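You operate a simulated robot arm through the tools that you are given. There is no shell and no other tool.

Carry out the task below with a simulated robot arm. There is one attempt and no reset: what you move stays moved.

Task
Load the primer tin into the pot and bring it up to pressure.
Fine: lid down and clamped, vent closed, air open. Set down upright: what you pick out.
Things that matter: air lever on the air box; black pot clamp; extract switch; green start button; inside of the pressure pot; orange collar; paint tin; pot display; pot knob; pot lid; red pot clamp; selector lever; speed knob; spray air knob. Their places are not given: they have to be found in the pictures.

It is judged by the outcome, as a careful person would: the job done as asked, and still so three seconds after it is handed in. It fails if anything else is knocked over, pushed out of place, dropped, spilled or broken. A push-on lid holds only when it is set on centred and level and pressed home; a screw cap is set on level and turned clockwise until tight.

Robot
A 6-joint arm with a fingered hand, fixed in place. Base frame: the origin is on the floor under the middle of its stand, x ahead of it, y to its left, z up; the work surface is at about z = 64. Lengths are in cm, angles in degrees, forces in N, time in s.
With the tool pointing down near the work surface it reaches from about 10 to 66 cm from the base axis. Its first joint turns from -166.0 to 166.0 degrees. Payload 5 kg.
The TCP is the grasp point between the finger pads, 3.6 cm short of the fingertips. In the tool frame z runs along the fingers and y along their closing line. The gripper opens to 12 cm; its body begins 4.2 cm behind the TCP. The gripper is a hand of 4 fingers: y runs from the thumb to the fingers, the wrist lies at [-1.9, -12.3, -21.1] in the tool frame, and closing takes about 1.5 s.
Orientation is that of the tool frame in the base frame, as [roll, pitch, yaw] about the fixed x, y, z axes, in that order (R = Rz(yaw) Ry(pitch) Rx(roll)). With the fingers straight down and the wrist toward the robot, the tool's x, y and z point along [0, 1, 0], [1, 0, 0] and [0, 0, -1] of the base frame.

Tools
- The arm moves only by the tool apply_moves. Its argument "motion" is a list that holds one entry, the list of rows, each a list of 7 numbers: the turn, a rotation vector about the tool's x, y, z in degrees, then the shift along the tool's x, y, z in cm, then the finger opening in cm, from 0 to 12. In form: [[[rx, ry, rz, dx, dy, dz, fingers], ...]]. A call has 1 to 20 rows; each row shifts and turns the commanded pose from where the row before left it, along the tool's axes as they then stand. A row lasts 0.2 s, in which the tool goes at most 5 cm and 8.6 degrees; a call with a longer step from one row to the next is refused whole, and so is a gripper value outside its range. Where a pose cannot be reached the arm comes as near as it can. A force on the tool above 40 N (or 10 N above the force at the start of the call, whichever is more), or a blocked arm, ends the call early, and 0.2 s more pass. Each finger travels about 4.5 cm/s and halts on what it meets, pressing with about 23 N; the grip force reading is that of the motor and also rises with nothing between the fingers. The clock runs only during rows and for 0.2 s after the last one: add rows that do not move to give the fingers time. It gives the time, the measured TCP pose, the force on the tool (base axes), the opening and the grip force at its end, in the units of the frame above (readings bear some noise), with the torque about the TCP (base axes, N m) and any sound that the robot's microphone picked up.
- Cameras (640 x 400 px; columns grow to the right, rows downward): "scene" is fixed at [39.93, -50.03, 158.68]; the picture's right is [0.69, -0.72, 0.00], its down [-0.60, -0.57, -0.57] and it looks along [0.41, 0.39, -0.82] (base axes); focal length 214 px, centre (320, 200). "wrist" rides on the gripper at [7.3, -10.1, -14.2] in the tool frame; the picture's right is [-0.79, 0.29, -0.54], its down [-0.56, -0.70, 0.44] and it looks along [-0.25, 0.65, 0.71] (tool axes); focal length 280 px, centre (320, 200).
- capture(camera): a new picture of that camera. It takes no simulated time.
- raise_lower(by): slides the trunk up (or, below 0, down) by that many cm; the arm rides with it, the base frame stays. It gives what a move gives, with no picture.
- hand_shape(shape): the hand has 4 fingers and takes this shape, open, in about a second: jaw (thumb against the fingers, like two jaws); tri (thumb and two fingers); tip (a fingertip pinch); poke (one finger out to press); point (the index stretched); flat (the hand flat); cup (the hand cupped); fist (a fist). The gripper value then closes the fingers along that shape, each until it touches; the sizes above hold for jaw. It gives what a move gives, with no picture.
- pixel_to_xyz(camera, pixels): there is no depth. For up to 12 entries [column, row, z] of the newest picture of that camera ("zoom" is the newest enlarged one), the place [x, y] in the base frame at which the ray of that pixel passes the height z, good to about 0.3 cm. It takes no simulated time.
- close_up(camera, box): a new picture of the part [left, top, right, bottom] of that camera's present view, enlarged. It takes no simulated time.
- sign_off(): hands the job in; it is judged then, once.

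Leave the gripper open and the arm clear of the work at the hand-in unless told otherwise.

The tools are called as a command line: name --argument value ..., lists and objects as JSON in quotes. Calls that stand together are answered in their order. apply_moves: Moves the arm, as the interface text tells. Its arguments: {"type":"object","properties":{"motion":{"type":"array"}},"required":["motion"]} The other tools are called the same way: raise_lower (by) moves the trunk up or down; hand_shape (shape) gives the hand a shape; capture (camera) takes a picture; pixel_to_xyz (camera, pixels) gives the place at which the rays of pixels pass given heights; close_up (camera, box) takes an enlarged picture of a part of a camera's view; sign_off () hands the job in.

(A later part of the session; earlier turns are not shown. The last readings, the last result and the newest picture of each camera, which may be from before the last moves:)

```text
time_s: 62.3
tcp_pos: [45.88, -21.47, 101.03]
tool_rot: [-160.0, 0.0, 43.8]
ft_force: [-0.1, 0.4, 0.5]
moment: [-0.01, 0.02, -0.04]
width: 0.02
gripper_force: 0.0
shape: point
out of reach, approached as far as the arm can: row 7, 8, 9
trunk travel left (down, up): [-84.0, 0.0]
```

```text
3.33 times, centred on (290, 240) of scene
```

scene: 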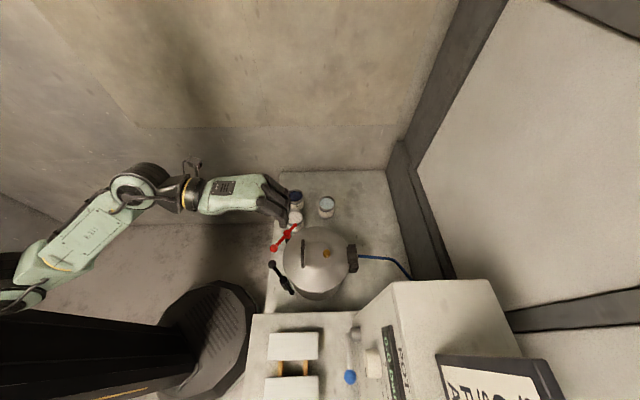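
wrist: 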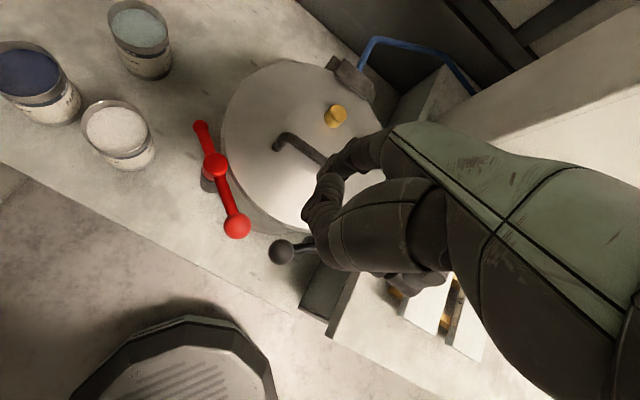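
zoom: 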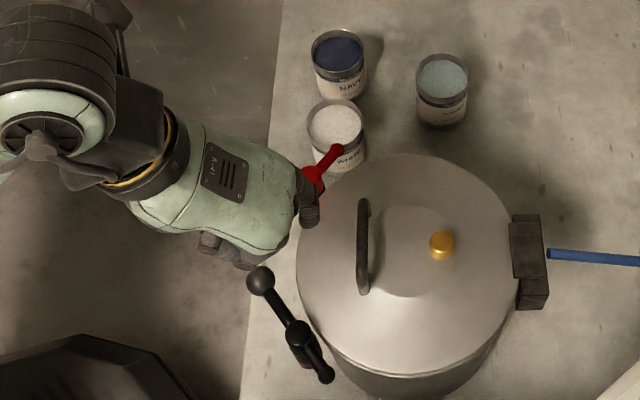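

I zoom in to pin down the index fingertip in both views.

close_up --camera "wrist" --box '[200, 100, 460, 300]'

close_up --camera "scene" --box '[250, 205, 314, 265]'

```text
2.00 times, centred on (330, 200) of wrist
```

zoom: 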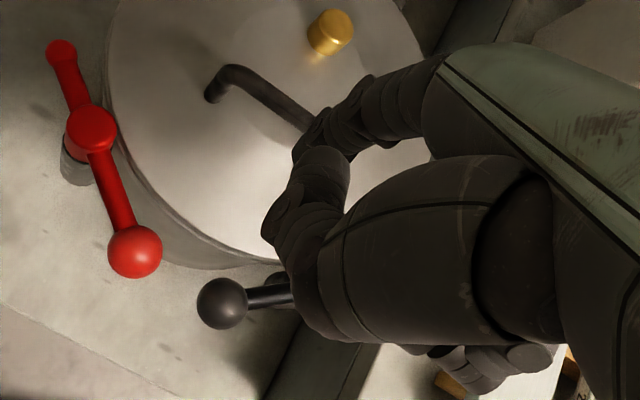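

```text
6.67 times, centred on (282, 235) of scene
```

zoom: 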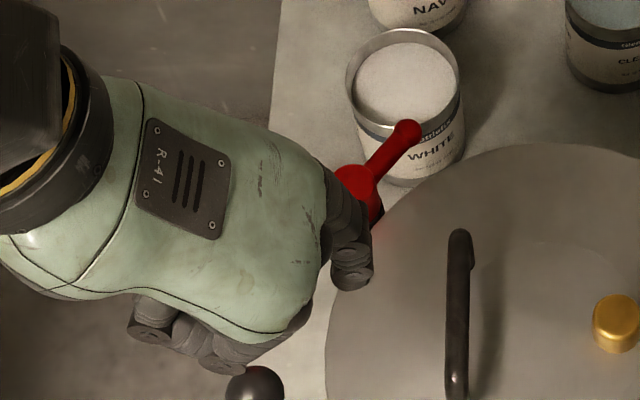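

The index tip is at tool offset about (2.2, 8.0, 2.9), but the thumb is close behind it. I look at the "tip" shape as an alternative for grasping the clamp balls.

hand_shape --shape "tip"

capture --camera "wrist"

close_up --camera "scene" --box '[230, 195, 326, 275]'

```text
time_s: 63.2
tcp_pos: [45.84, -21.42, 101.12]
tool_rot: [-160.0, 0.0, 43.8]
ft_force: [-0.5, -0.1, 0.2]
moment: [-0.04, 0.01, 0.0]
width: 11.99
gripper_force: 0.0
shape: tip
trunk travel left (down, up): [-84.0, 0.0]
```

```text
taken
```

wrist: 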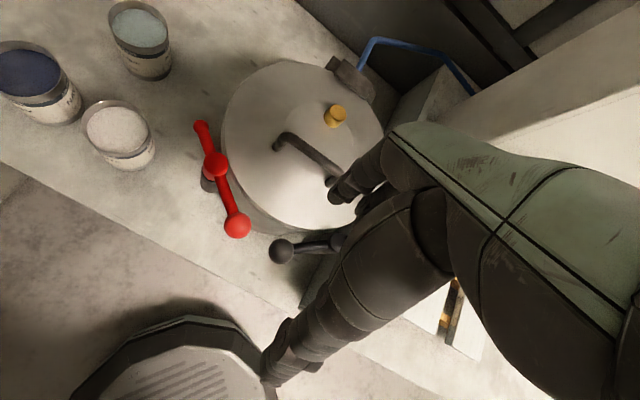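

```text
5.00 times, centred on (278, 235) of scene
```

zoom: 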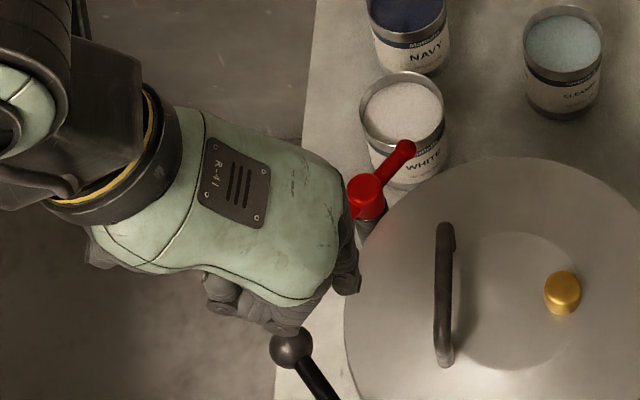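

The tip shape gives a thumb/index pinch with the others curled: good as a cage for the balls. I raise a little, straighten the tool, turn to heading +45° and set a 6 cm opening, then look.

apply_moves --motion '[[[-6.7, 0, 0, 0, 0, -3, 9], [-6.7, 0, 0, 0, 0, -2, 7], [-6.6, 0, 0, 0, 0, -1, 6], [0, 0, -8.3, 0, 0, 0, 6], [0, 0, -8.3, 0, 0, 0, 6], [0, 0, -8.3, 0, 0, 0, 6], [0, 0, -8.3, 0, 0, 0, 6], [0, 0, -8.3, 0, 0, 0, 6], [0, 0, -8.3, 0, 0, 0, 6], [0, 0, -8.3, 0, 0, 0, 6], [0, 0, -8.3, 0, 0, 0, 6], [0, 0, -8.3, 0, 0, 0, 6], [0, 0, -8.3, 0, 0, 0, 6], [0, 0, -8.2, 0, 0, 0, 6], [0, 0, 0, 0, 0, 0, 6]]]'

capture --camera "wrist"

close_up --camera "scene" --box '[220, 200, 348, 300]'

```text
time_s: 66.4
tcp_pos: [46.99, -22.48, 106.94]
tool_rot: [-180.0, 0.0, 135.2]
ft_force: [-0.1, 0.1, 0.6]
moment: [-0.01, 0.01, 0.01]
width: 6.05
gripper_force: 0.1
shape: tip
trunk travel left (down, up): [-84.0, 0.0]
```

```text
taken
```

wrist: 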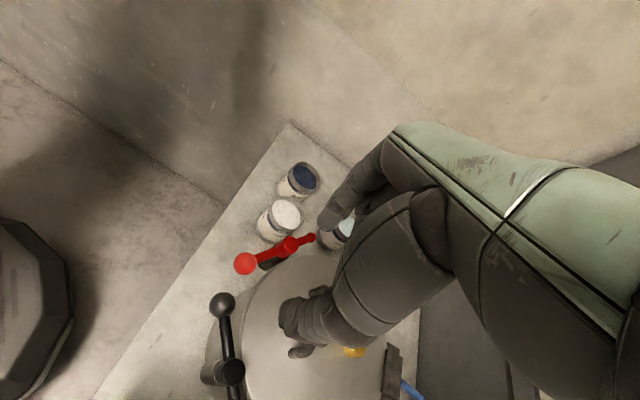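

```text
4.00 times, centred on (284, 250) of scene
```

zoom: 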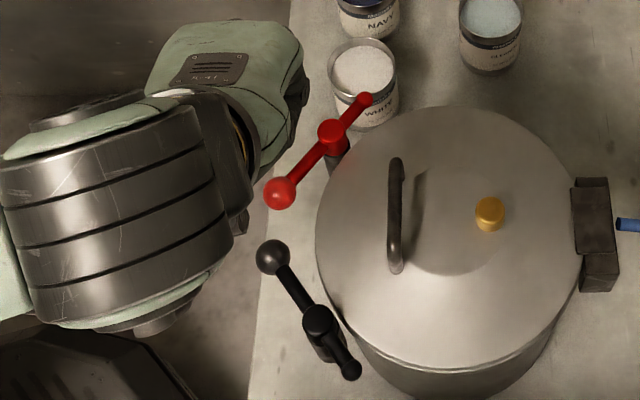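

The cage (thumb and index, centred on the tool axis) is well placed. I refine both clamps' positions from this view.

close_up --camera "wrist" --box '[180, 210, 340, 400]'

pixel_to_xyz --camera "wrist" --pixels '[[222, 305, 86], [222, 305, 87], [230, 372, 87], [245, 263, 86], [245, 263, 87], [290, 245, 87], [312, 238, 87]]'

pixel_to_xyz --camera "scene" --pixels '[[272, 264.25, 86], [272, 264.25, 87], [283.5, 279.5, 87], [291.8, 292.4, 87], [274, 248.3, 86], [274, 248.3, 87], [286.7, 233, 87], [295.2, 224.6, 87]]'

```text
2.11 times, centred on (260, 305) of wrist
```

zoom: 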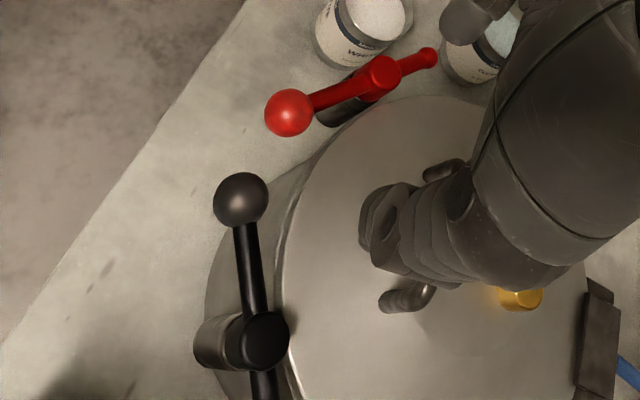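

```text
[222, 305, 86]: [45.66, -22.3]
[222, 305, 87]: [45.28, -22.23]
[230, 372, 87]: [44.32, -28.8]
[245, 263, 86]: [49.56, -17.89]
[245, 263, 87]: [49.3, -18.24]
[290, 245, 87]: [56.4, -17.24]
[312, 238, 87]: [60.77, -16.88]
```

```text
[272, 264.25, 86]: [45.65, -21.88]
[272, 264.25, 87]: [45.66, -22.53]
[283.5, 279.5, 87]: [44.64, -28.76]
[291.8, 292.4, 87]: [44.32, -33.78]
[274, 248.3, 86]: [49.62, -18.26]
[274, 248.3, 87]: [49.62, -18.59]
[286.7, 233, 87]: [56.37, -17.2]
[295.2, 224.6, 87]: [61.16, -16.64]
```

Black ball (45.6,-22.1,86.3) and hub (44.6,-28.8); red ball (49.6,-18.1) and hub (56.4,-17.2). I start with the black clamp: turn to heading -8.5°, opening 5, and lower over its bar next to the ball to about z 93.

apply_moves --motion '[[[0, 0, 7.67, 0, 0, 0, 5], [0, 0, 7.67, 0, 0, 0, 5], [0, 0, 7.67, 0, 0, 0, 5], [0, 0, 7.67, 0, 0, 0, 5], [0, 0, 7.67, 0, 0, 0, 5], [0, 0, 7.67, 0, 0, 0, 5], [0, 0, 7.67, 0, 0, 0, 5], [0, 0, 0, -0.32, -1.47, 0, 5], [0, 0, 0, 0, 0, 3.5, 5], [0, 0, 0, 0, 0, 3.5, 5], [0, 0, 0, 0, 0, 3.5, 5], [0, 0, 0, 0, 0, 3, 5], [0, 0, 0, 0, 0, 0, 5]]]'

capture --camera "wrist"

close_up --camera "scene" --box '[220, 200, 348, 300]'

```text
time_s: 69.2
tcp_pos: [45.4, -22.58, 93.27]
tool_rot: [-180.0, 0.0, 81.4]
ft_force: [-0.4, 0.2, 0.7]
moment: [0.0, 0.0, -0.03]
width: 5.06
gripper_force: 0.1
shape: tip
trunk travel left (down, up): [-84.0, 0.0]
```

```text
taken
```

wrist: 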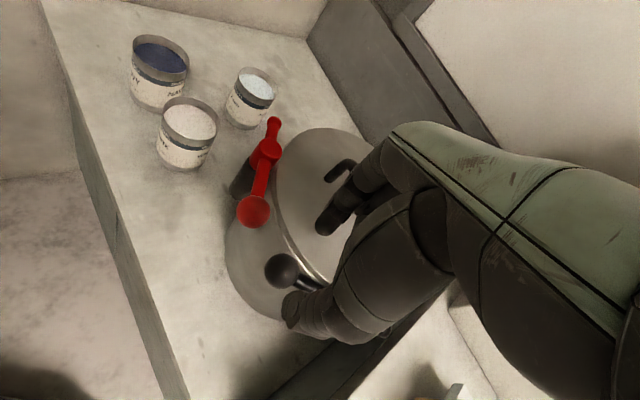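

```text
4.00 times, centred on (284, 250) of scene
```

zoom: 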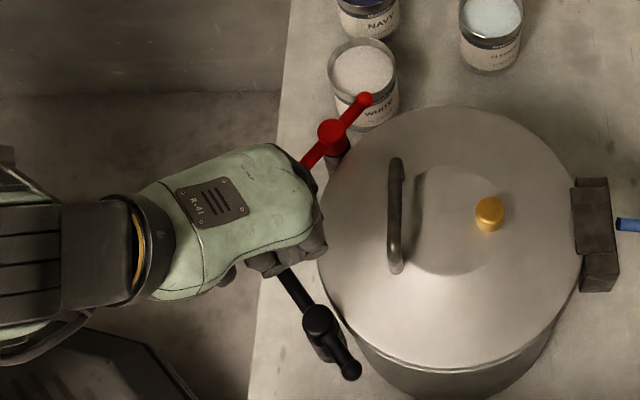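

The ball sits between index (330,225) and thumb (290,320). I lower the cage to z≈88.5 around the bar.

apply_moves --motion '[[[0, 0, 0, 0, 0, 1.5, 5], [0, 0, 0, 0, 0, 1.5, 5], [0, 0, 0, 0, 0, 1.2, 5], [0, 0, 0, 0, 0, 0.5, 5], [0, 0, 0, 0, 0, 0, 5]]]'

capture --camera "wrist"

close_up --camera "scene" --box '[220, 200, 348, 300]'

```text
time_s: 70.4
tcp_pos: [45.54, -22.66, 88.71]
tool_rot: [180.0, 0.0, 81.4]
ft_force: [-0.2, 1.3, 0.6]
moment: [0.01, 0.0, 0.01]
width: 5.02
gripper_force: 0.1
shape: tip
trunk travel left (down, up): [-84.0, 0.0]
```

```text
taken
```

wrist: 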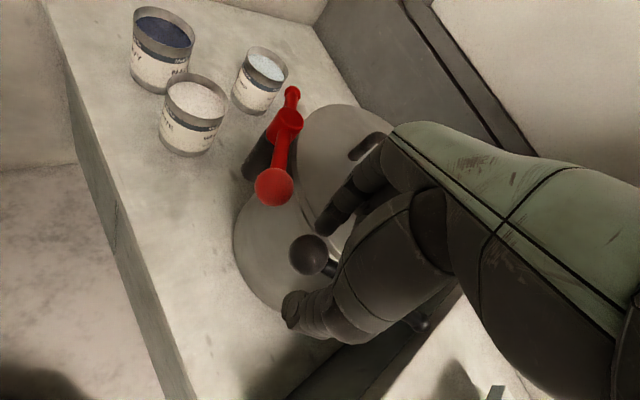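

```text
4.00 times, centred on (284, 250) of scene
```

zoom: 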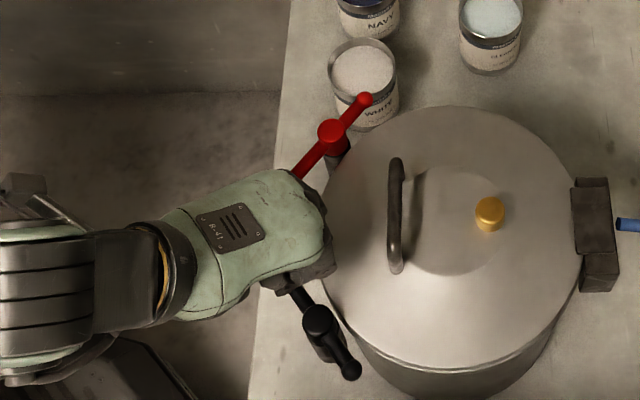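

The black ball is caged. I start dragging it along its arc (40° first) toward the robot.

apply_moves --motion '[[[0, 0, -5, 0, -0.55, 0, 5], [0, 0, -5, 0, -0.55, 0, 5], [0, 0, -5, 0, -0.55, 0, 5], [0, 0, -5, 0, -0.55, 0, 5], [0, 0, -5, 0, -0.55, 0, 5], [0, 0, -5, 0, -0.55, 0, 5], [0, 0, -5, 0, -0.55, 0, 5], [0, 0, -5, 0, -0.55, 0, 5], [0, 0, 0, 0, 0, 0, 5]]]'

capture --camera "wrist"

close_up --camera "scene" --box '[220, 220, 348, 320]'

```text
time_s: 72.4
tcp_pos: [41.15, -23.35, 88.73]
tool_rot: [-179.9, 0.0, 121.5]
ft_force: [1.2, 0.2, -0.2]
moment: [0.0, -0.05, -0.01]
width: 5.15
gripper_force: 0.1
shape: tip
trunk travel left (down, up): [-84.0, 0.0]
```

```text
taken
```

wrist: 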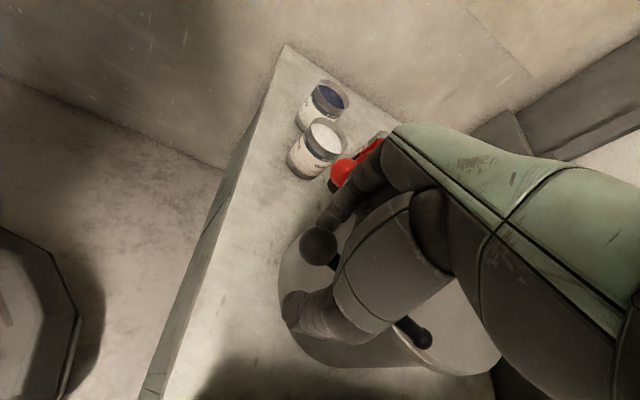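

```text
4.00 times, centred on (284, 270) of scene
```

zoom: 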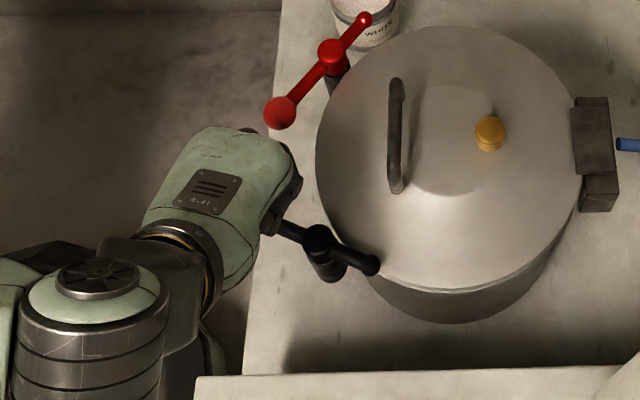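

The black clamp turns freely, its small end swinging over the lid's edge. I continue the arc by another 45°.

apply_moves --motion '[[[0, 0, -5, 0, -0.55, 0, 5], [0, 0, -5, 0, -0.55, 0, 5], [0, 0, -5, 0, -0.55, 0, 5], [0, 0, -5, 0, -0.55, 0, 5], [0, 0, -5, 0, -0.55, 0, 5], [0, 0, -5, 0, -0.55, 0, 5], [0, 0, -5, 0, -0.55, 0, 5], [0, 0, -5, 0, -0.55, 0, 5], [0, 0, -5, 0, -0.55, 0, 5], [0, 0, 0, 0, 0, 0, 5]]]'

capture --camera "wrist"

close_up --camera "scene" --box '[220, 220, 348, 320]'

```text
time_s: 74.6
tcp_pos: [38.17, -27.19, 88.71]
tool_rot: [-180.0, 0.1, 166.5]
ft_force: [0.7, 0.9, 0.3]
moment: [0.02, -0.02, 0.01]
width: 5.17
gripper_force: 0.1
shape: tip
trunk travel left (down, up): [-84.0, 0.0]
```

```text
taken
```

wrist: 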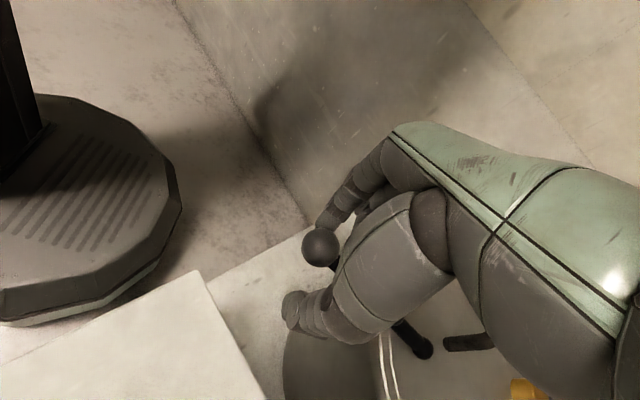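

```text
4.00 times, centred on (284, 270) of scene
```

zoom: 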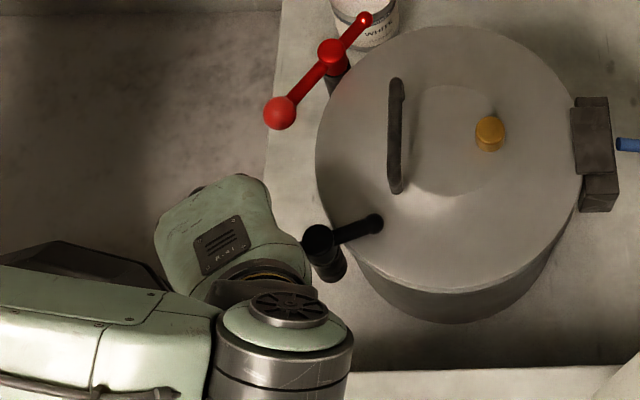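

The small end now overlaps the lid (bar at about -32°, aim about -8°). I continue another 30°, watching for a stop.

apply_moves --motion '[[[0, 0, -5, 0, -0.55, 0, 5], [0, 0, -5, 0, -0.55, 0, 5], [0, 0, -5, 0, -0.55, 0, 5], [0, 0, -5, 0, -0.55, 0, 5], [0, 0, -5, 0, -0.55, 0, 5], [0, 0, -5, 0, -0.55, 0, 5], [0, 0, 0, 0, 0, 0, 5]]]'

close_up --camera "scene" --box '[220, 220, 348, 320]'

capture --camera "wrist"

```text
time_s: 76.2
tcp_pos: [38.13, -30.35, 88.75]
tool_rot: [-180.0, -0.1, -163.4]
ft_force: [1.9, 6.1, 0.1]
moment: [0.2, -0.07, -0.12]
width: 5.84
gripper_force: 0.1
shape: tip
trunk travel left (down, up): [-84.0, 0.0]
```

```text
4.00 times, centred on (284, 270) of scene
```

zoom: 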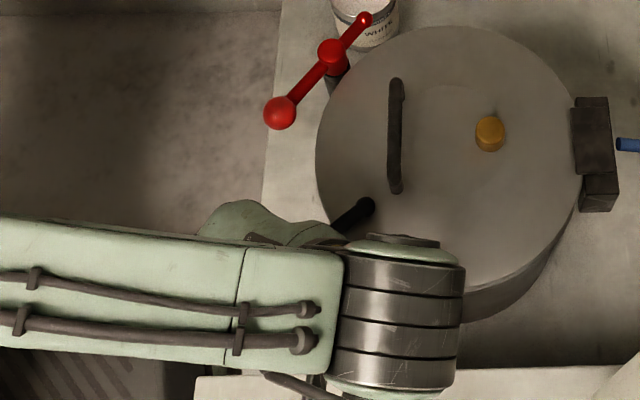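

```text
taken
```

wrist: 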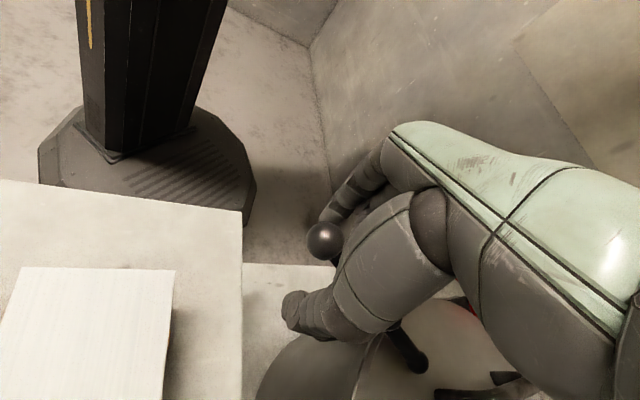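

Force rises to 6 N and the bar points at about -14° toward the pot centre: near its stop. I push a bit further to make sure it's fully home.

apply_moves --motion '[[[0, 0, -3, 0, -0.4, 0, 5], [0, 0, -3, 0, -0.4, 0, 5], [0, 0, -2, 0, -0.3, 0, 5], [0, 0, 0, 0, 0, 0, 5]]]'

close_up --camera "scene" --box '[220, 220, 348, 320]'

```text
time_s: 77.2
tcp_pos: [38.51, -31.17, 88.91]
tool_rot: [-180.0, -0.1, -155.5]
ft_force: [-0.6, 13.0, -0.3]
moment: [0.34, -0.03, -0.16]
width: 6.64
gripper_force: 0.2
shape: tip
trunk travel left (down, up): [-84.0, 0.0]
```

```text
4.00 times, centred on (284, 270) of scene
```

zoom: 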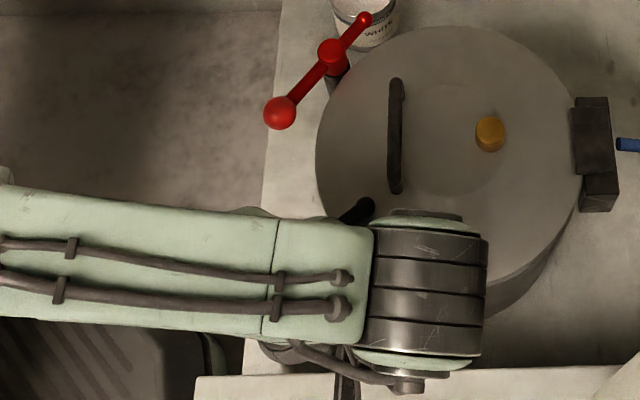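

It's on its stop (13 N, no further motion). I back off 1.3 cm and rise clear.

apply_moves --motion '[[[0, 0, 0, 0, 0.7, 0, 5], [0, 0, 0, 0, 0.7, 0, 6], [0, 0, 0, 0, 0, -2, 6], [0, 0, 0, 0, 0, -4, 6], [0, 0, 0, 0, 0, -4, 6], [0, 0, 0, 0, 0, -4, 6], [0, 0, 0, 0, 0, -4, 6], [0, 0, 0, 0, 0, 0, 6]]]'

capture --camera "scene"

capture --camera "wrist"

```text
time_s: 79.0
tcp_pos: [44.06, -35.55, 97.61]
tool_rot: [180.0, 0.0, -155.6]
ft_force: [0.1, -0.2, -0.4]
moment: [0.0, 0.03, -0.05]
width: 6.04
gripper_force: 0.0
shape: tip
out of reach, approached as far as the arm can: row 4, 5, 6, 7
trunk travel left (down, up): [-84.0, 0.0]
```

```text
taken
```

scene: 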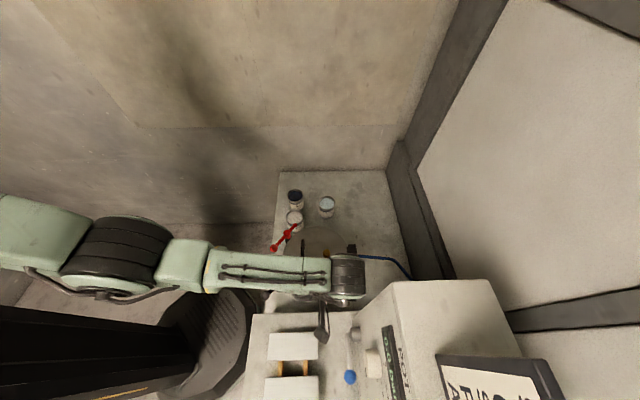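

```text
taken
```

wrist: 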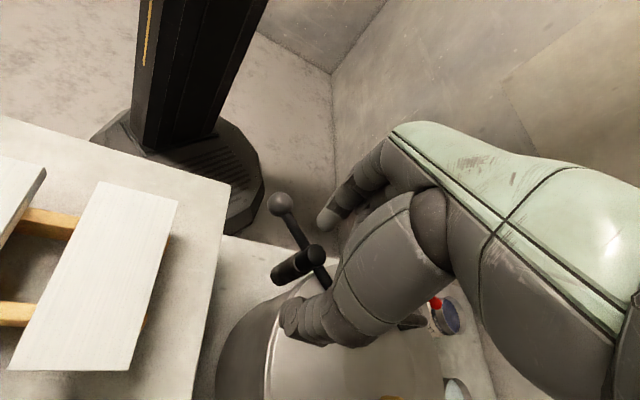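

The black clamp is closed onto the lid. The rise went sideways because of reach at that heading, without contact. I now rotate the heading back to about +40° and then rise.

apply_moves --motion '[[[0, 0, 8, 0, 0, 0, 6], [0, 0, 8, 0, 0, 0, 6], [0, 0, 8, 0, 0, 0, 6], [0, 0, 8, 0, 0, 0, 6], [0, 0, 8, 0, 0, 0, 6], [0, 0, 8, 0, 0, 0, 6], [0, 0, 8, 0, 0, 0, 6], [0, 0, 8, 0, 0, 0, 6], [0, 0, 8, 0, 0, 0, 6], [0, 0, 0, 0, 0, -4, 6], [0, 0, 0, 0, 0, -4, 6], [0, 0, 0, 0, 0, 0, 6]]]'

capture --camera "wrist"

capture --camera "scene"

```text
time_s: 81.6
tcp_pos: [43.92, -35.55, 105.72]
tool_rot: [-180.0, 0.1, 132.4]
ft_force: [-0.8, 0.0, -0.4]
moment: [0.02, 0.0, -0.02]
width: 6.04
gripper_force: 0.1
shape: tip
trunk travel left (down, up): [-84.0, 0.0]
```

```text
taken
```

wrist: 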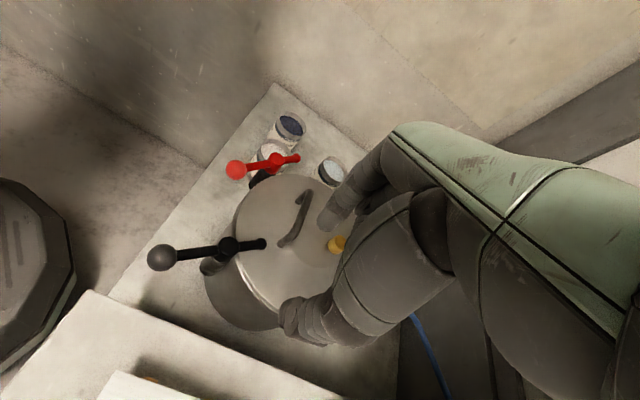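

```text
taken
```

scene: 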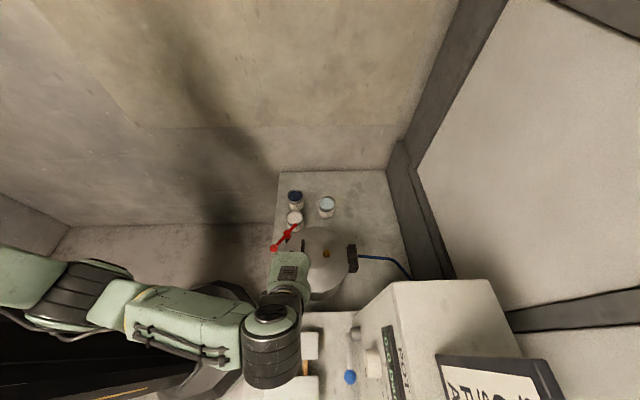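

Black clamp is across the lid edge. Now the red one: I move over its ball and turn to heading 97.5° so the thumb is on the pot side, ready to push the ball away along its arc.

apply_moves --motion '[[[0, 0, 0, 1.76, 3.26, 0, 5.5], [0, 0, 0, 1.76, 3.26, 0, 5.5], [0, 0, 0, 1.76, 3.26, 0, 5.5], [0, 0, 0, 1.76, 3.26, 0, 5.5], [0, 0, 0, 1.76, 3.26, 0, 5.5], [0, 0, -7.86, 0, 0, 0, 5.5], [0, 0, -7.86, 0, 0, 0, 5.5], [0, 0, -7.86, 0, 0, 0, 5.5], [0, 0, -7.86, 0, 0, 0, 5.5], [0, 0, -7.86, 0, 0, 0, 5.5], [0, 0, -7.86, 0, 0, 0, 5.5], [0, 0, -7.86, 0, 0, 0, 5.5], [0, 0, 0, 0, 0, 4, 5.5], [0, 0, 0, 0, 0, 4, 5.5], [0, 0, 0, 0, 0, 3, 5.5], [0, 0, 0, 0, 0, 0, 5.5]]]'

capture --camera "wrist"

close_up --camera "scene" --box '[220, 200, 348, 300]'

```text
time_s: 85.0
tcp_pos: [54.22, -17.75, 89.05]
tool_rot: [179.9, 0.0, -172.5]
ft_force: [0.3, -1.2, 0.1]
moment: [-0.03, -0.02, 0.02]
width: 5.52
gripper_force: 0.2
shape: tip
out of reach, approached as far as the arm can: row 9, 10, 11, 12
trunk travel left (down, up): [-84.0, 0.0]
```

```text
taken
```

wrist: 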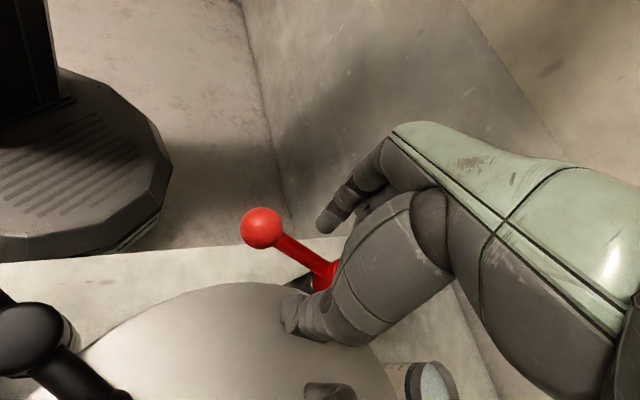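

```text
4.00 times, centred on (284, 250) of scene
```

zoom: 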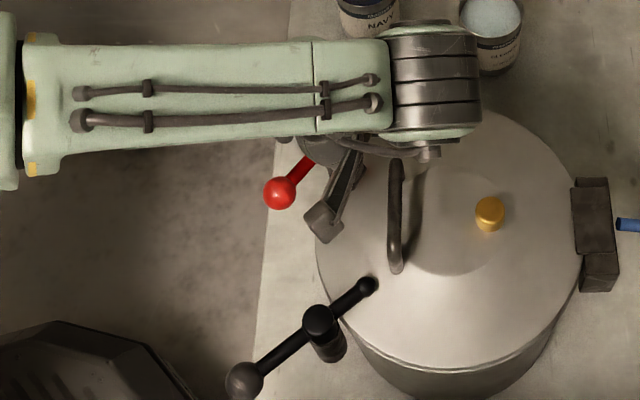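

The target heading pushed the hand inward along the bar; no contact force. A better plan: heading -45° using the index from the pot side. I rise while rotating back.

apply_moves --motion '[[[0, 0, 6, 0, 0, -1.5, 5.5], [0, 0, 7, 0, 0, -1.8, 5.5], [0, 0, 8, 0, 0, -2, 5.5], [0, 0, 8, 0, 0, -2, 6], [0, 0, 8, 0, 0, -2, 6], [0, 0, 8, 0, 0, -2, 6], [0, 0, 8, 0, 0, -2, 6], [0, 0, 8, 0, 0, -2, 6], [0, 0, 8, 0, 0, -2, 6], [0, 0, 8, 0, 0, 0, 6], [0, 0, 8, 0, 0, 0, 6], [0, 0, 8, 0, 0, 0, 6], [0, 0, 8, 0, 0, 0, 6], [0, 0, 8, 0, 0, 0, 6], [0, 0, 8, 0, 0, 0, 6], [0, 0, 8, 0, 0, 0, 6], [0, 0, 8, 0, 0, 0, 6], [0, 0, 8, 0, 0, 0, 6], [0, 0, 1.5, 0, 0, 0, 6]]]'

close_up --camera "scene" --box '[220, 200, 348, 300]'

capture --camera "wrist"

```text
time_s: 89.0
tcp_pos: [54.19, -17.72, 106.34]
tool_rot: [-179.9, 0.0, 44.9]
ft_force: [1.7, -0.1, 0.9]
moment: [0.02, -0.03, 0.04]
width: 5.94
gripper_force: 0.0
shape: tip
trunk travel left (down, up): [-84.0, 0.0]
```

```text
4.00 times, centred on (284, 250) of scene
```

zoom: 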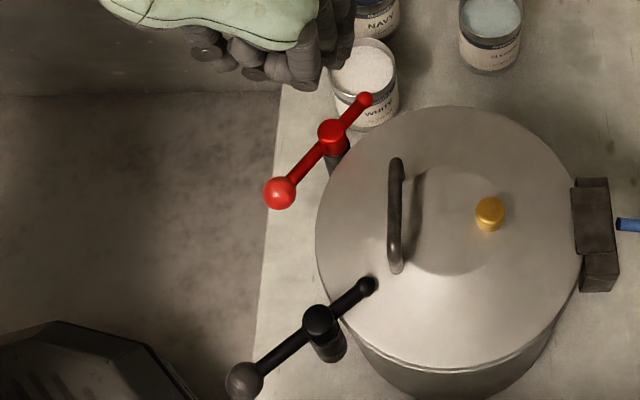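

```text
taken
```

wrist: 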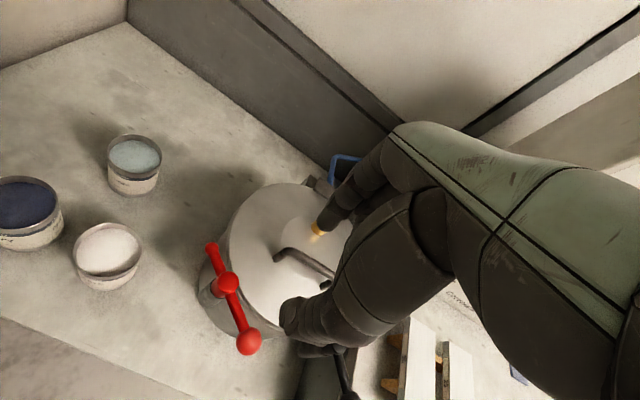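

Heading -45° restored, red clamp unchanged. I place the index on the pot side of the red ball: move to (48.3,-18.3) and lower to z≈93.

apply_moves --motion '[[[0, 0, 0, 0, 0, 3, 6], [0, 0, 0, 0, 0, 3, 6], [0, 0, 0, -2.3, -1.92, 1, 6], [0, 0, 0, -2.27, -1.91, 1, 6], [0, 0, 0, 0, 0, 2.5, 6], [0, 0, 0, 0, 0, 2.5, 6], [0, 0, 0, 0, 0, 0, 6]]]'

close_up --camera "scene" --box '[220, 200, 348, 300]'

capture --camera "wrist"

```text
time_s: 90.6
tcp_pos: [48.27, -18.13, 93.43]
tool_rot: [-180.0, 0.0, 45.0]
ft_force: [-0.7, -0.5, 0.2]
moment: [0.0, -0.02, -0.01]
width: 5.96
gripper_force: 0.0
shape: tip
trunk travel left (down, up): [-84.0, 0.0]
```

```text
4.00 times, centred on (284, 250) of scene
```

zoom: 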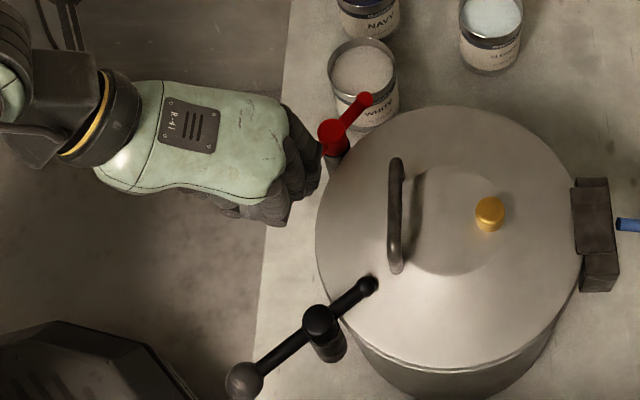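

```text
taken
```

wrist: 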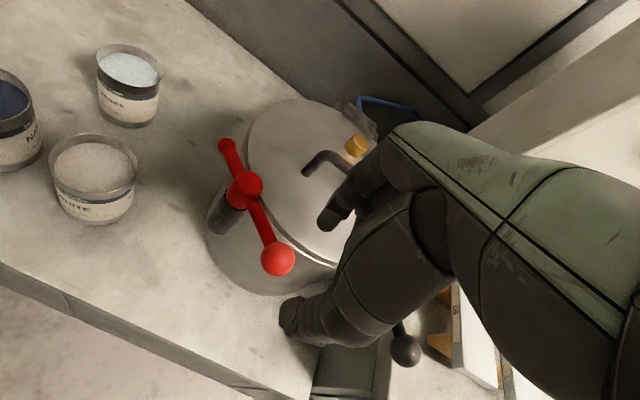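

The red ball will come between index and thumb; I add 0.4 cm clearance and lower to z≈88.7.

apply_moves --motion '[[[0, 0, 0, 0, 0.4, 1.2, 6], [0, 0, 0, 0, 0, 1.3, 6], [0, 0, 0, 0, 0, 1.2, 6], [0, 0, 0, 0, 0, 1, 6], [0, 0, 0, 0, 0, 0, 6]]]'

capture --camera "wrist"

```text
time_s: 91.8
tcp_pos: [48.69, -18.45, 88.83]
tool_rot: [179.7, -0.1, 45.0]
ft_force: [-1.1, 0.3, 14.3]
moment: [-0.44, -0.41, -0.03]
width: 5.97
gripper_force: 0.2
shape: tip
trunk travel left (down, up): [-84.0, 0.0]
```

```text
taken
```

wrist: 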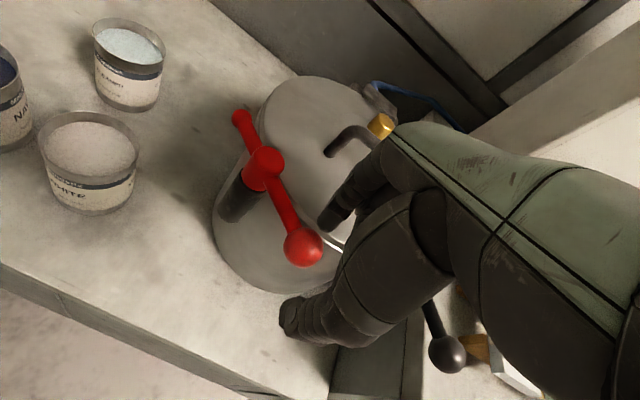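

The index touches the lid's edge (14 N at the index, lid top ≈85.4). I raise 0.5 cm and begin pushing the red ball along its arc; once off the lid edge I lower slightly again.

apply_moves --motion '[[[0, 0, 0, 0, 0, -0.5, 6], [0, 0, 0, 0, -0.4, 0, 6], [0, 0, 0, 0.06, -0.79, 0, 6], [0, 0, 0, 0.06, -0.79, 0, 6], [0, 0, 0, 0.24, -0.52, 0.2, 6], [0, 0, 0, 0.24, -0.52, 0.2, 6], [0, 0, 0, 0.33, -0.46, 0.1, 6], [0, 0, 0, 0.33, -0.46, 0, 6], [0, 0, 0, 0, 0, 0, 6]]]'

capture --camera "wrist"

close_up --camera "scene" --box '[220, 200, 348, 300]'

```text
time_s: 93.8
tcp_pos: [46.56, -14.9, 88.62]
tool_rot: [-179.9, 0.1, 45.0]
ft_force: [1.2, -0.9, 0.8]
moment: [-0.02, -0.04, -0.02]
width: 6.14
gripper_force: 0.1
shape: tip
trunk travel left (down, up): [-84.0, 0.0]
```

```text
taken
```

wrist: 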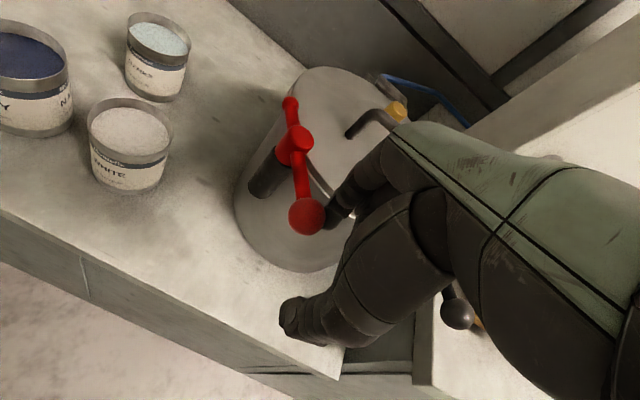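

```text
4.00 times, centred on (284, 250) of scene
```

zoom: 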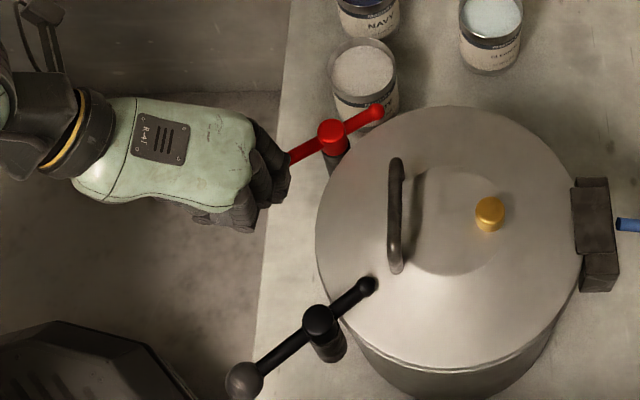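

The red clamp turns. I continue along the arc another 50°.

apply_moves --motion '[[[0, 0, 0, 0.56, -0.21, 0, 6], [0, 0, 0, 0.56, -0.21, 0, 6], [0, 0, 0, 0.44, -0.35, 0, 6], [0, 0, 0, 0.44, -0.35, 0, 6], [0, 0, 0, 0.53, -0.24, 0, 6], [0, 0, 0, 0.53, -0.24, 0, 6], [0, 0, 0, 0.56, -0.15, 0, 6], [0, 0, 0, 0.56, -0.15, 0, 6], [0, 0, 0, 0.57, -0.05, 0, 6], [0, 0, 0, 0.57, -0.05, 0, 6], [0, 0, 0, 0, 0, 0, 6]]]'

capture --camera "wrist"

close_up --camera "scene" --box '[220, 200, 348, 300]'

```text
time_s: 96.2
tcp_pos: [48.91, -9.64, 88.64]
tool_rot: [-180.0, -0.1, 44.9]
ft_force: [-0.5, -0.9, 0.7]
moment: [0.01, -0.02, -0.04]
width: 6.1
gripper_force: 0.1
shape: tip
trunk travel left (down, up): [-84.0, 0.0]
```

```text
taken
```

wrist: 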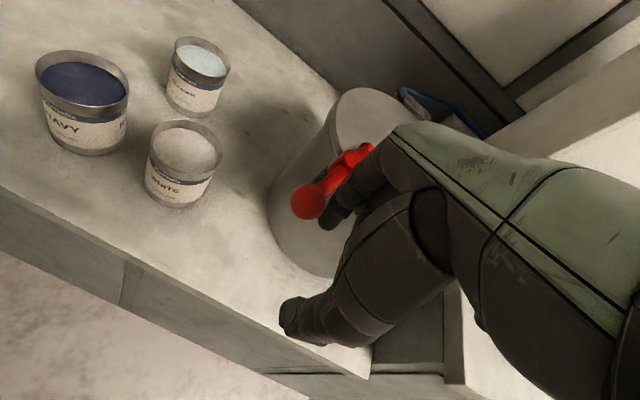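

```text
4.00 times, centred on (284, 250) of scene
```

zoom: 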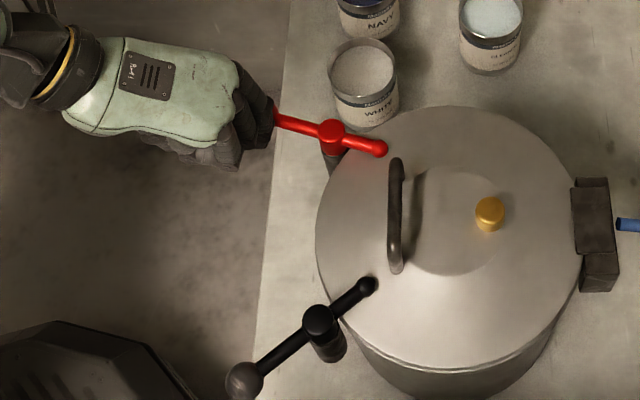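

Small end is over the lid. I go the final 27°, until the stop is felt.

apply_moves --motion '[[[0, 0, 0, 0.57, 0.05, 0, 6], [0, 0, 0, 0.57, 0.05, 0, 6], [0, 0, 0, 0.55, 0.15, 0, 6], [0, 0, 0, 0.55, 0.15, 0, 6], [0, 0, 0, 0.37, 0.16, 0, 6], [0, 0, 0, 0.37, 0.16, 0, 6], [0, 0, 0, 0, 0, 0, 6]]]'

capture --camera "wrist"

close_up --camera "scene" --box '[220, 200, 348, 300]'

```text
time_s: 97.8
tcp_pos: [51.12, -8.22, 88.66]
tool_rot: [-179.9, 0.1, 44.7]
ft_force: [-18.0, -14.1, 2.5]
moment: [-0.35, 0.29, -0.93]
width: 5.88
gripper_force: 0.0
shape: tip
trunk travel left (down, up): [-84.0, 0.0]
```

```text
taken
```

wrist: 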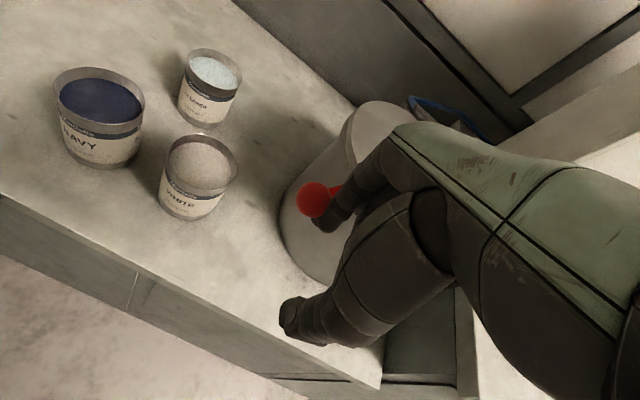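

```text
4.00 times, centred on (284, 250) of scene
```

zoom: 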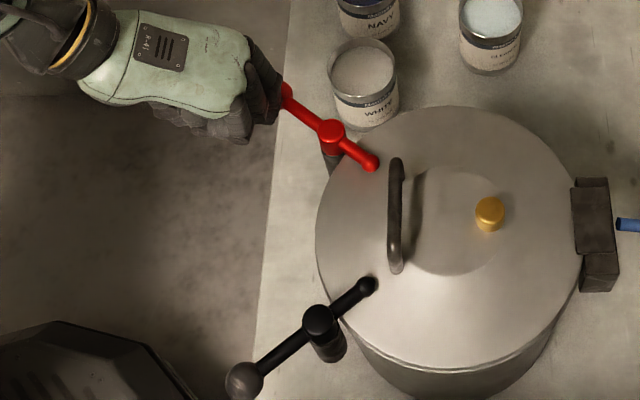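

Firm stop (23 N): the red clamp's small end points at the pot centre. I back off and rise.

apply_moves --motion '[[[0, 0, 0, -0.5, -0.4, 0, 6], [0, 0, 0, -0.6, -0.6, 0, 6], [0, 0, 0, 0, 0, -2, 6], [0, 0, 0, 0, 0, -4, 6], [0, 0, 0, 0, 0, -4, 6], [0, 0, 0, 0, 0, -4, 6], [0, 0, 0, 0, 0, 0, 6]]]'

capture --camera "wrist"

close_up --camera "scene" --box '[230, 190, 390, 310]'

```text
time_s: 99.4
tcp_pos: [50.13, -8.01, 102.57]
tool_rot: [-180.0, 0.1, 45.0]
ft_force: [0.1, -0.4, 0.5]
moment: [0.01, 0.02, 0.04]
width: 6.0
gripper_force: 0.0
shape: tip
trunk travel left (down, up): [-84.0, 0.0]
```

```text
taken
```

wrist: 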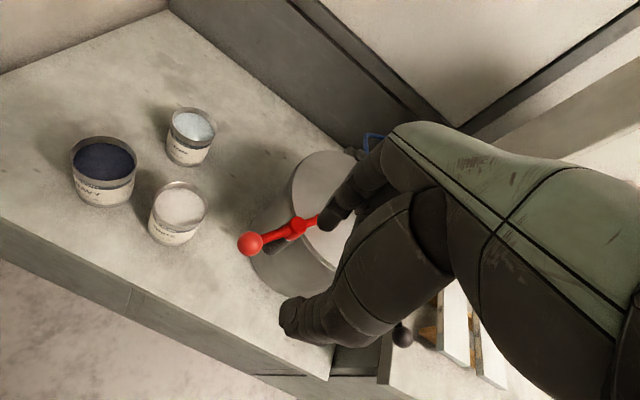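

```text
3.33 times, centred on (310, 250) of scene
```

zoom: 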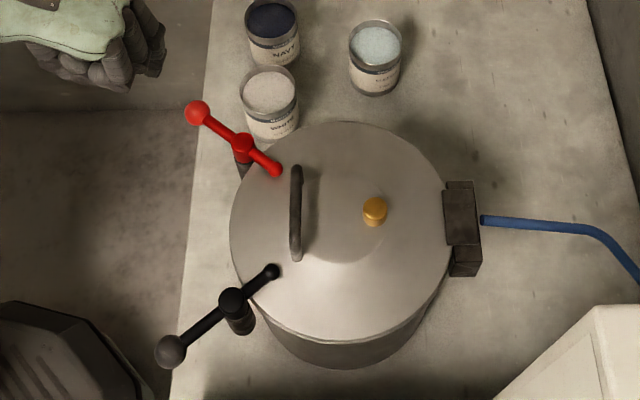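

Both clamps are across the lid and symmetric. Next the console: I move forward and then right, at height, to face the vent lever.

apply_moves --motion '[[[0, 0, 0, 0, 3.9, -2.2, 6], [0, 0, 0, 0, 3.9, -2.2, 6], [0, 0, 0, 0, 3.9, -2.2, 6], [0, 0, 0, 0, 3.9, -2.2, 6], [0, 0, 0, -4.8, 0, 0, 6], [0, 0, 0, -4.8, 0, 0, 6], [0, 0, 0, -4.8, 0, 0, 6], [0, 0, 0, -4.8, 0, 0, 6], [0, 0, 0, -4.8, 0, 0, 6], [0, 0, 0, -4.8, 0, 0, 6], [0, 0, 0, -4.8, 0, 0, 6], [0, 0, 0, -4.8, 0, 0, 6], [0, 0, 0, -4.8, 0, 0, 6], [0, 0, 0, -4.8, 0, 0, 6], [0, 0, 0, 0, 0, 0, 6]]]'

capture --camera "wrist"

capture --camera "scene"

```text
time_s: 102.6
tcp_pos: [27.12, -52.99, 111.55]
tool_rot: [-180.0, 0.1, 45.1]
ft_force: [-0.6, -0.7, 0.4]
moment: [-0.02, -0.02, -0.01]
width: 6.0
gripper_force: 0.0
shape: tip
trunk travel left (down, up): [-84.0, 0.0]
```

```text
taken
```

wrist: 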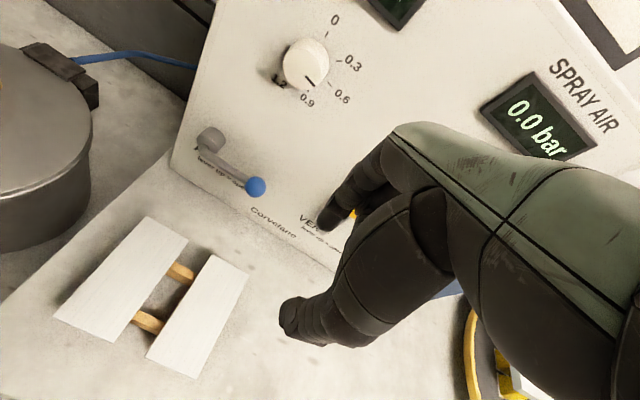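

```text
taken
```

scene: 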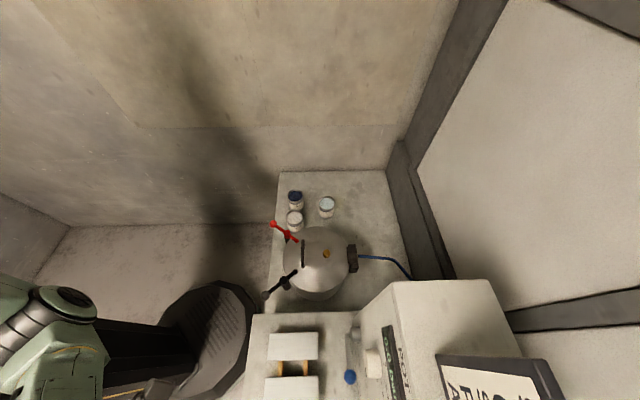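

I zoom in on the pot knob, air lever and vent from here.

close_up --camera "wrist" --box '[250, 0, 390, 120]'

close_up --camera "wrist" --box '[180, 110, 380, 260]'

hand_shape --shape "point"

```text
3.33 times, centred on (320, 60) of wrist
```

zoom: 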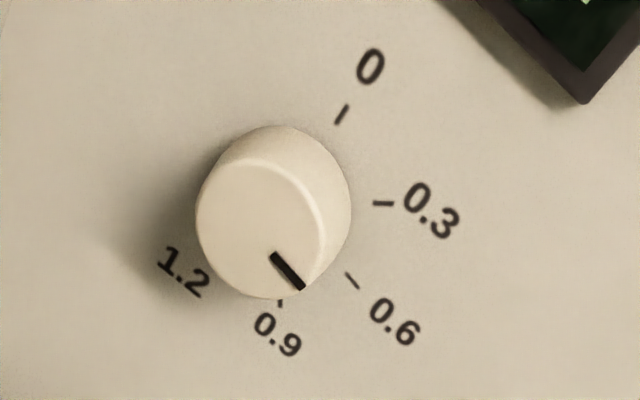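

```text
2.67 times, centred on (280, 185) of wrist
```

zoom: 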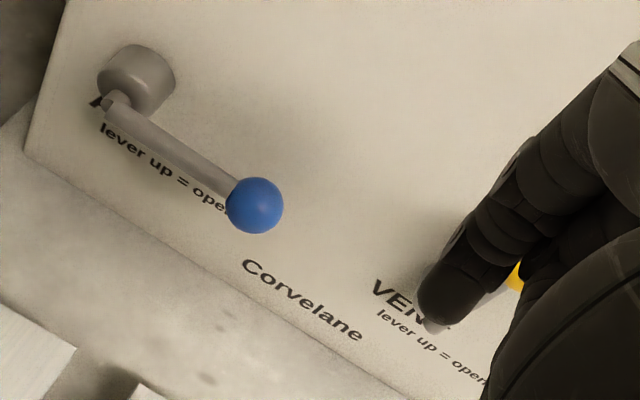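

```text
time_s: 103.5
tcp_pos: [27.17, -53.06, 111.48]
tool_rot: [180.0, 0.0, 45.1]
ft_force: [-0.2, 1.4, -0.7]
moment: [-0.01, -0.01, 0.02]
width: 11.51
gripper_force: 0.0
shape: point
trunk travel left (down, up): [-84.0, 0.0]
```

The knob's mark lines up with the 0.6 tick. The hand is now in the point shape; I tilt it 60° forward so the index points at the panel, then look.

apply_moves --motion '[[[-7.5, 0, 0, 0, 0, 0, 12], [-7.5, 0, 0, 0, 0, 0, 12], [-7.5, 0, 0, 0, 0, 0, 12], [-7.5, 0, 0, 0, 0, 0, 12], [-7.5, 0, 0, 0, 0, 0, 12], [-7.5, 0, 0, 0, 0, 0, 12], [-7.5, 0, 0, 0, 0, 0, 12], [-7.5, 0, 0, 0, 0, 0, 12], [0, 0, 0, 0, 0, 0, 12]]]'

capture --camera "wrist"

capture --camera "scene"

```text
time_s: 105.5
tcp_pos: [27.13, -53.02, 111.46]
tool_rot: [120.0, 0.0, 45.0]
ft_force: [0.5, -0.4, 0.0]
moment: [-0.02, -0.01, -0.04]
width: 11.52
gripper_force: 0.1
shape: point
trunk travel left (down, up): [-84.0, 0.0]
```

```text
taken
```

wrist: 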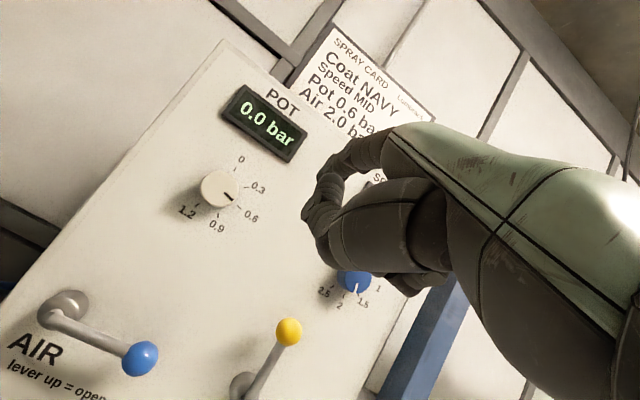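

```text
taken
```

scene: 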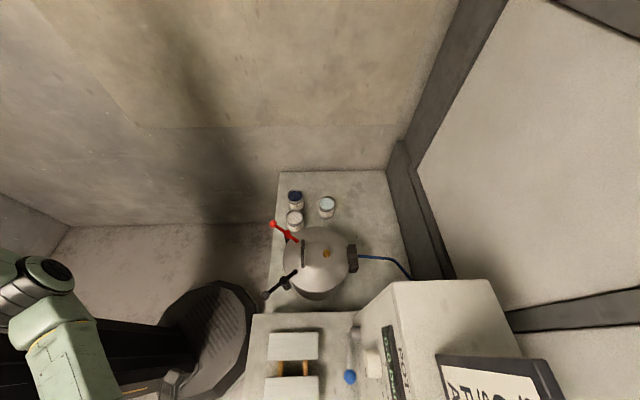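

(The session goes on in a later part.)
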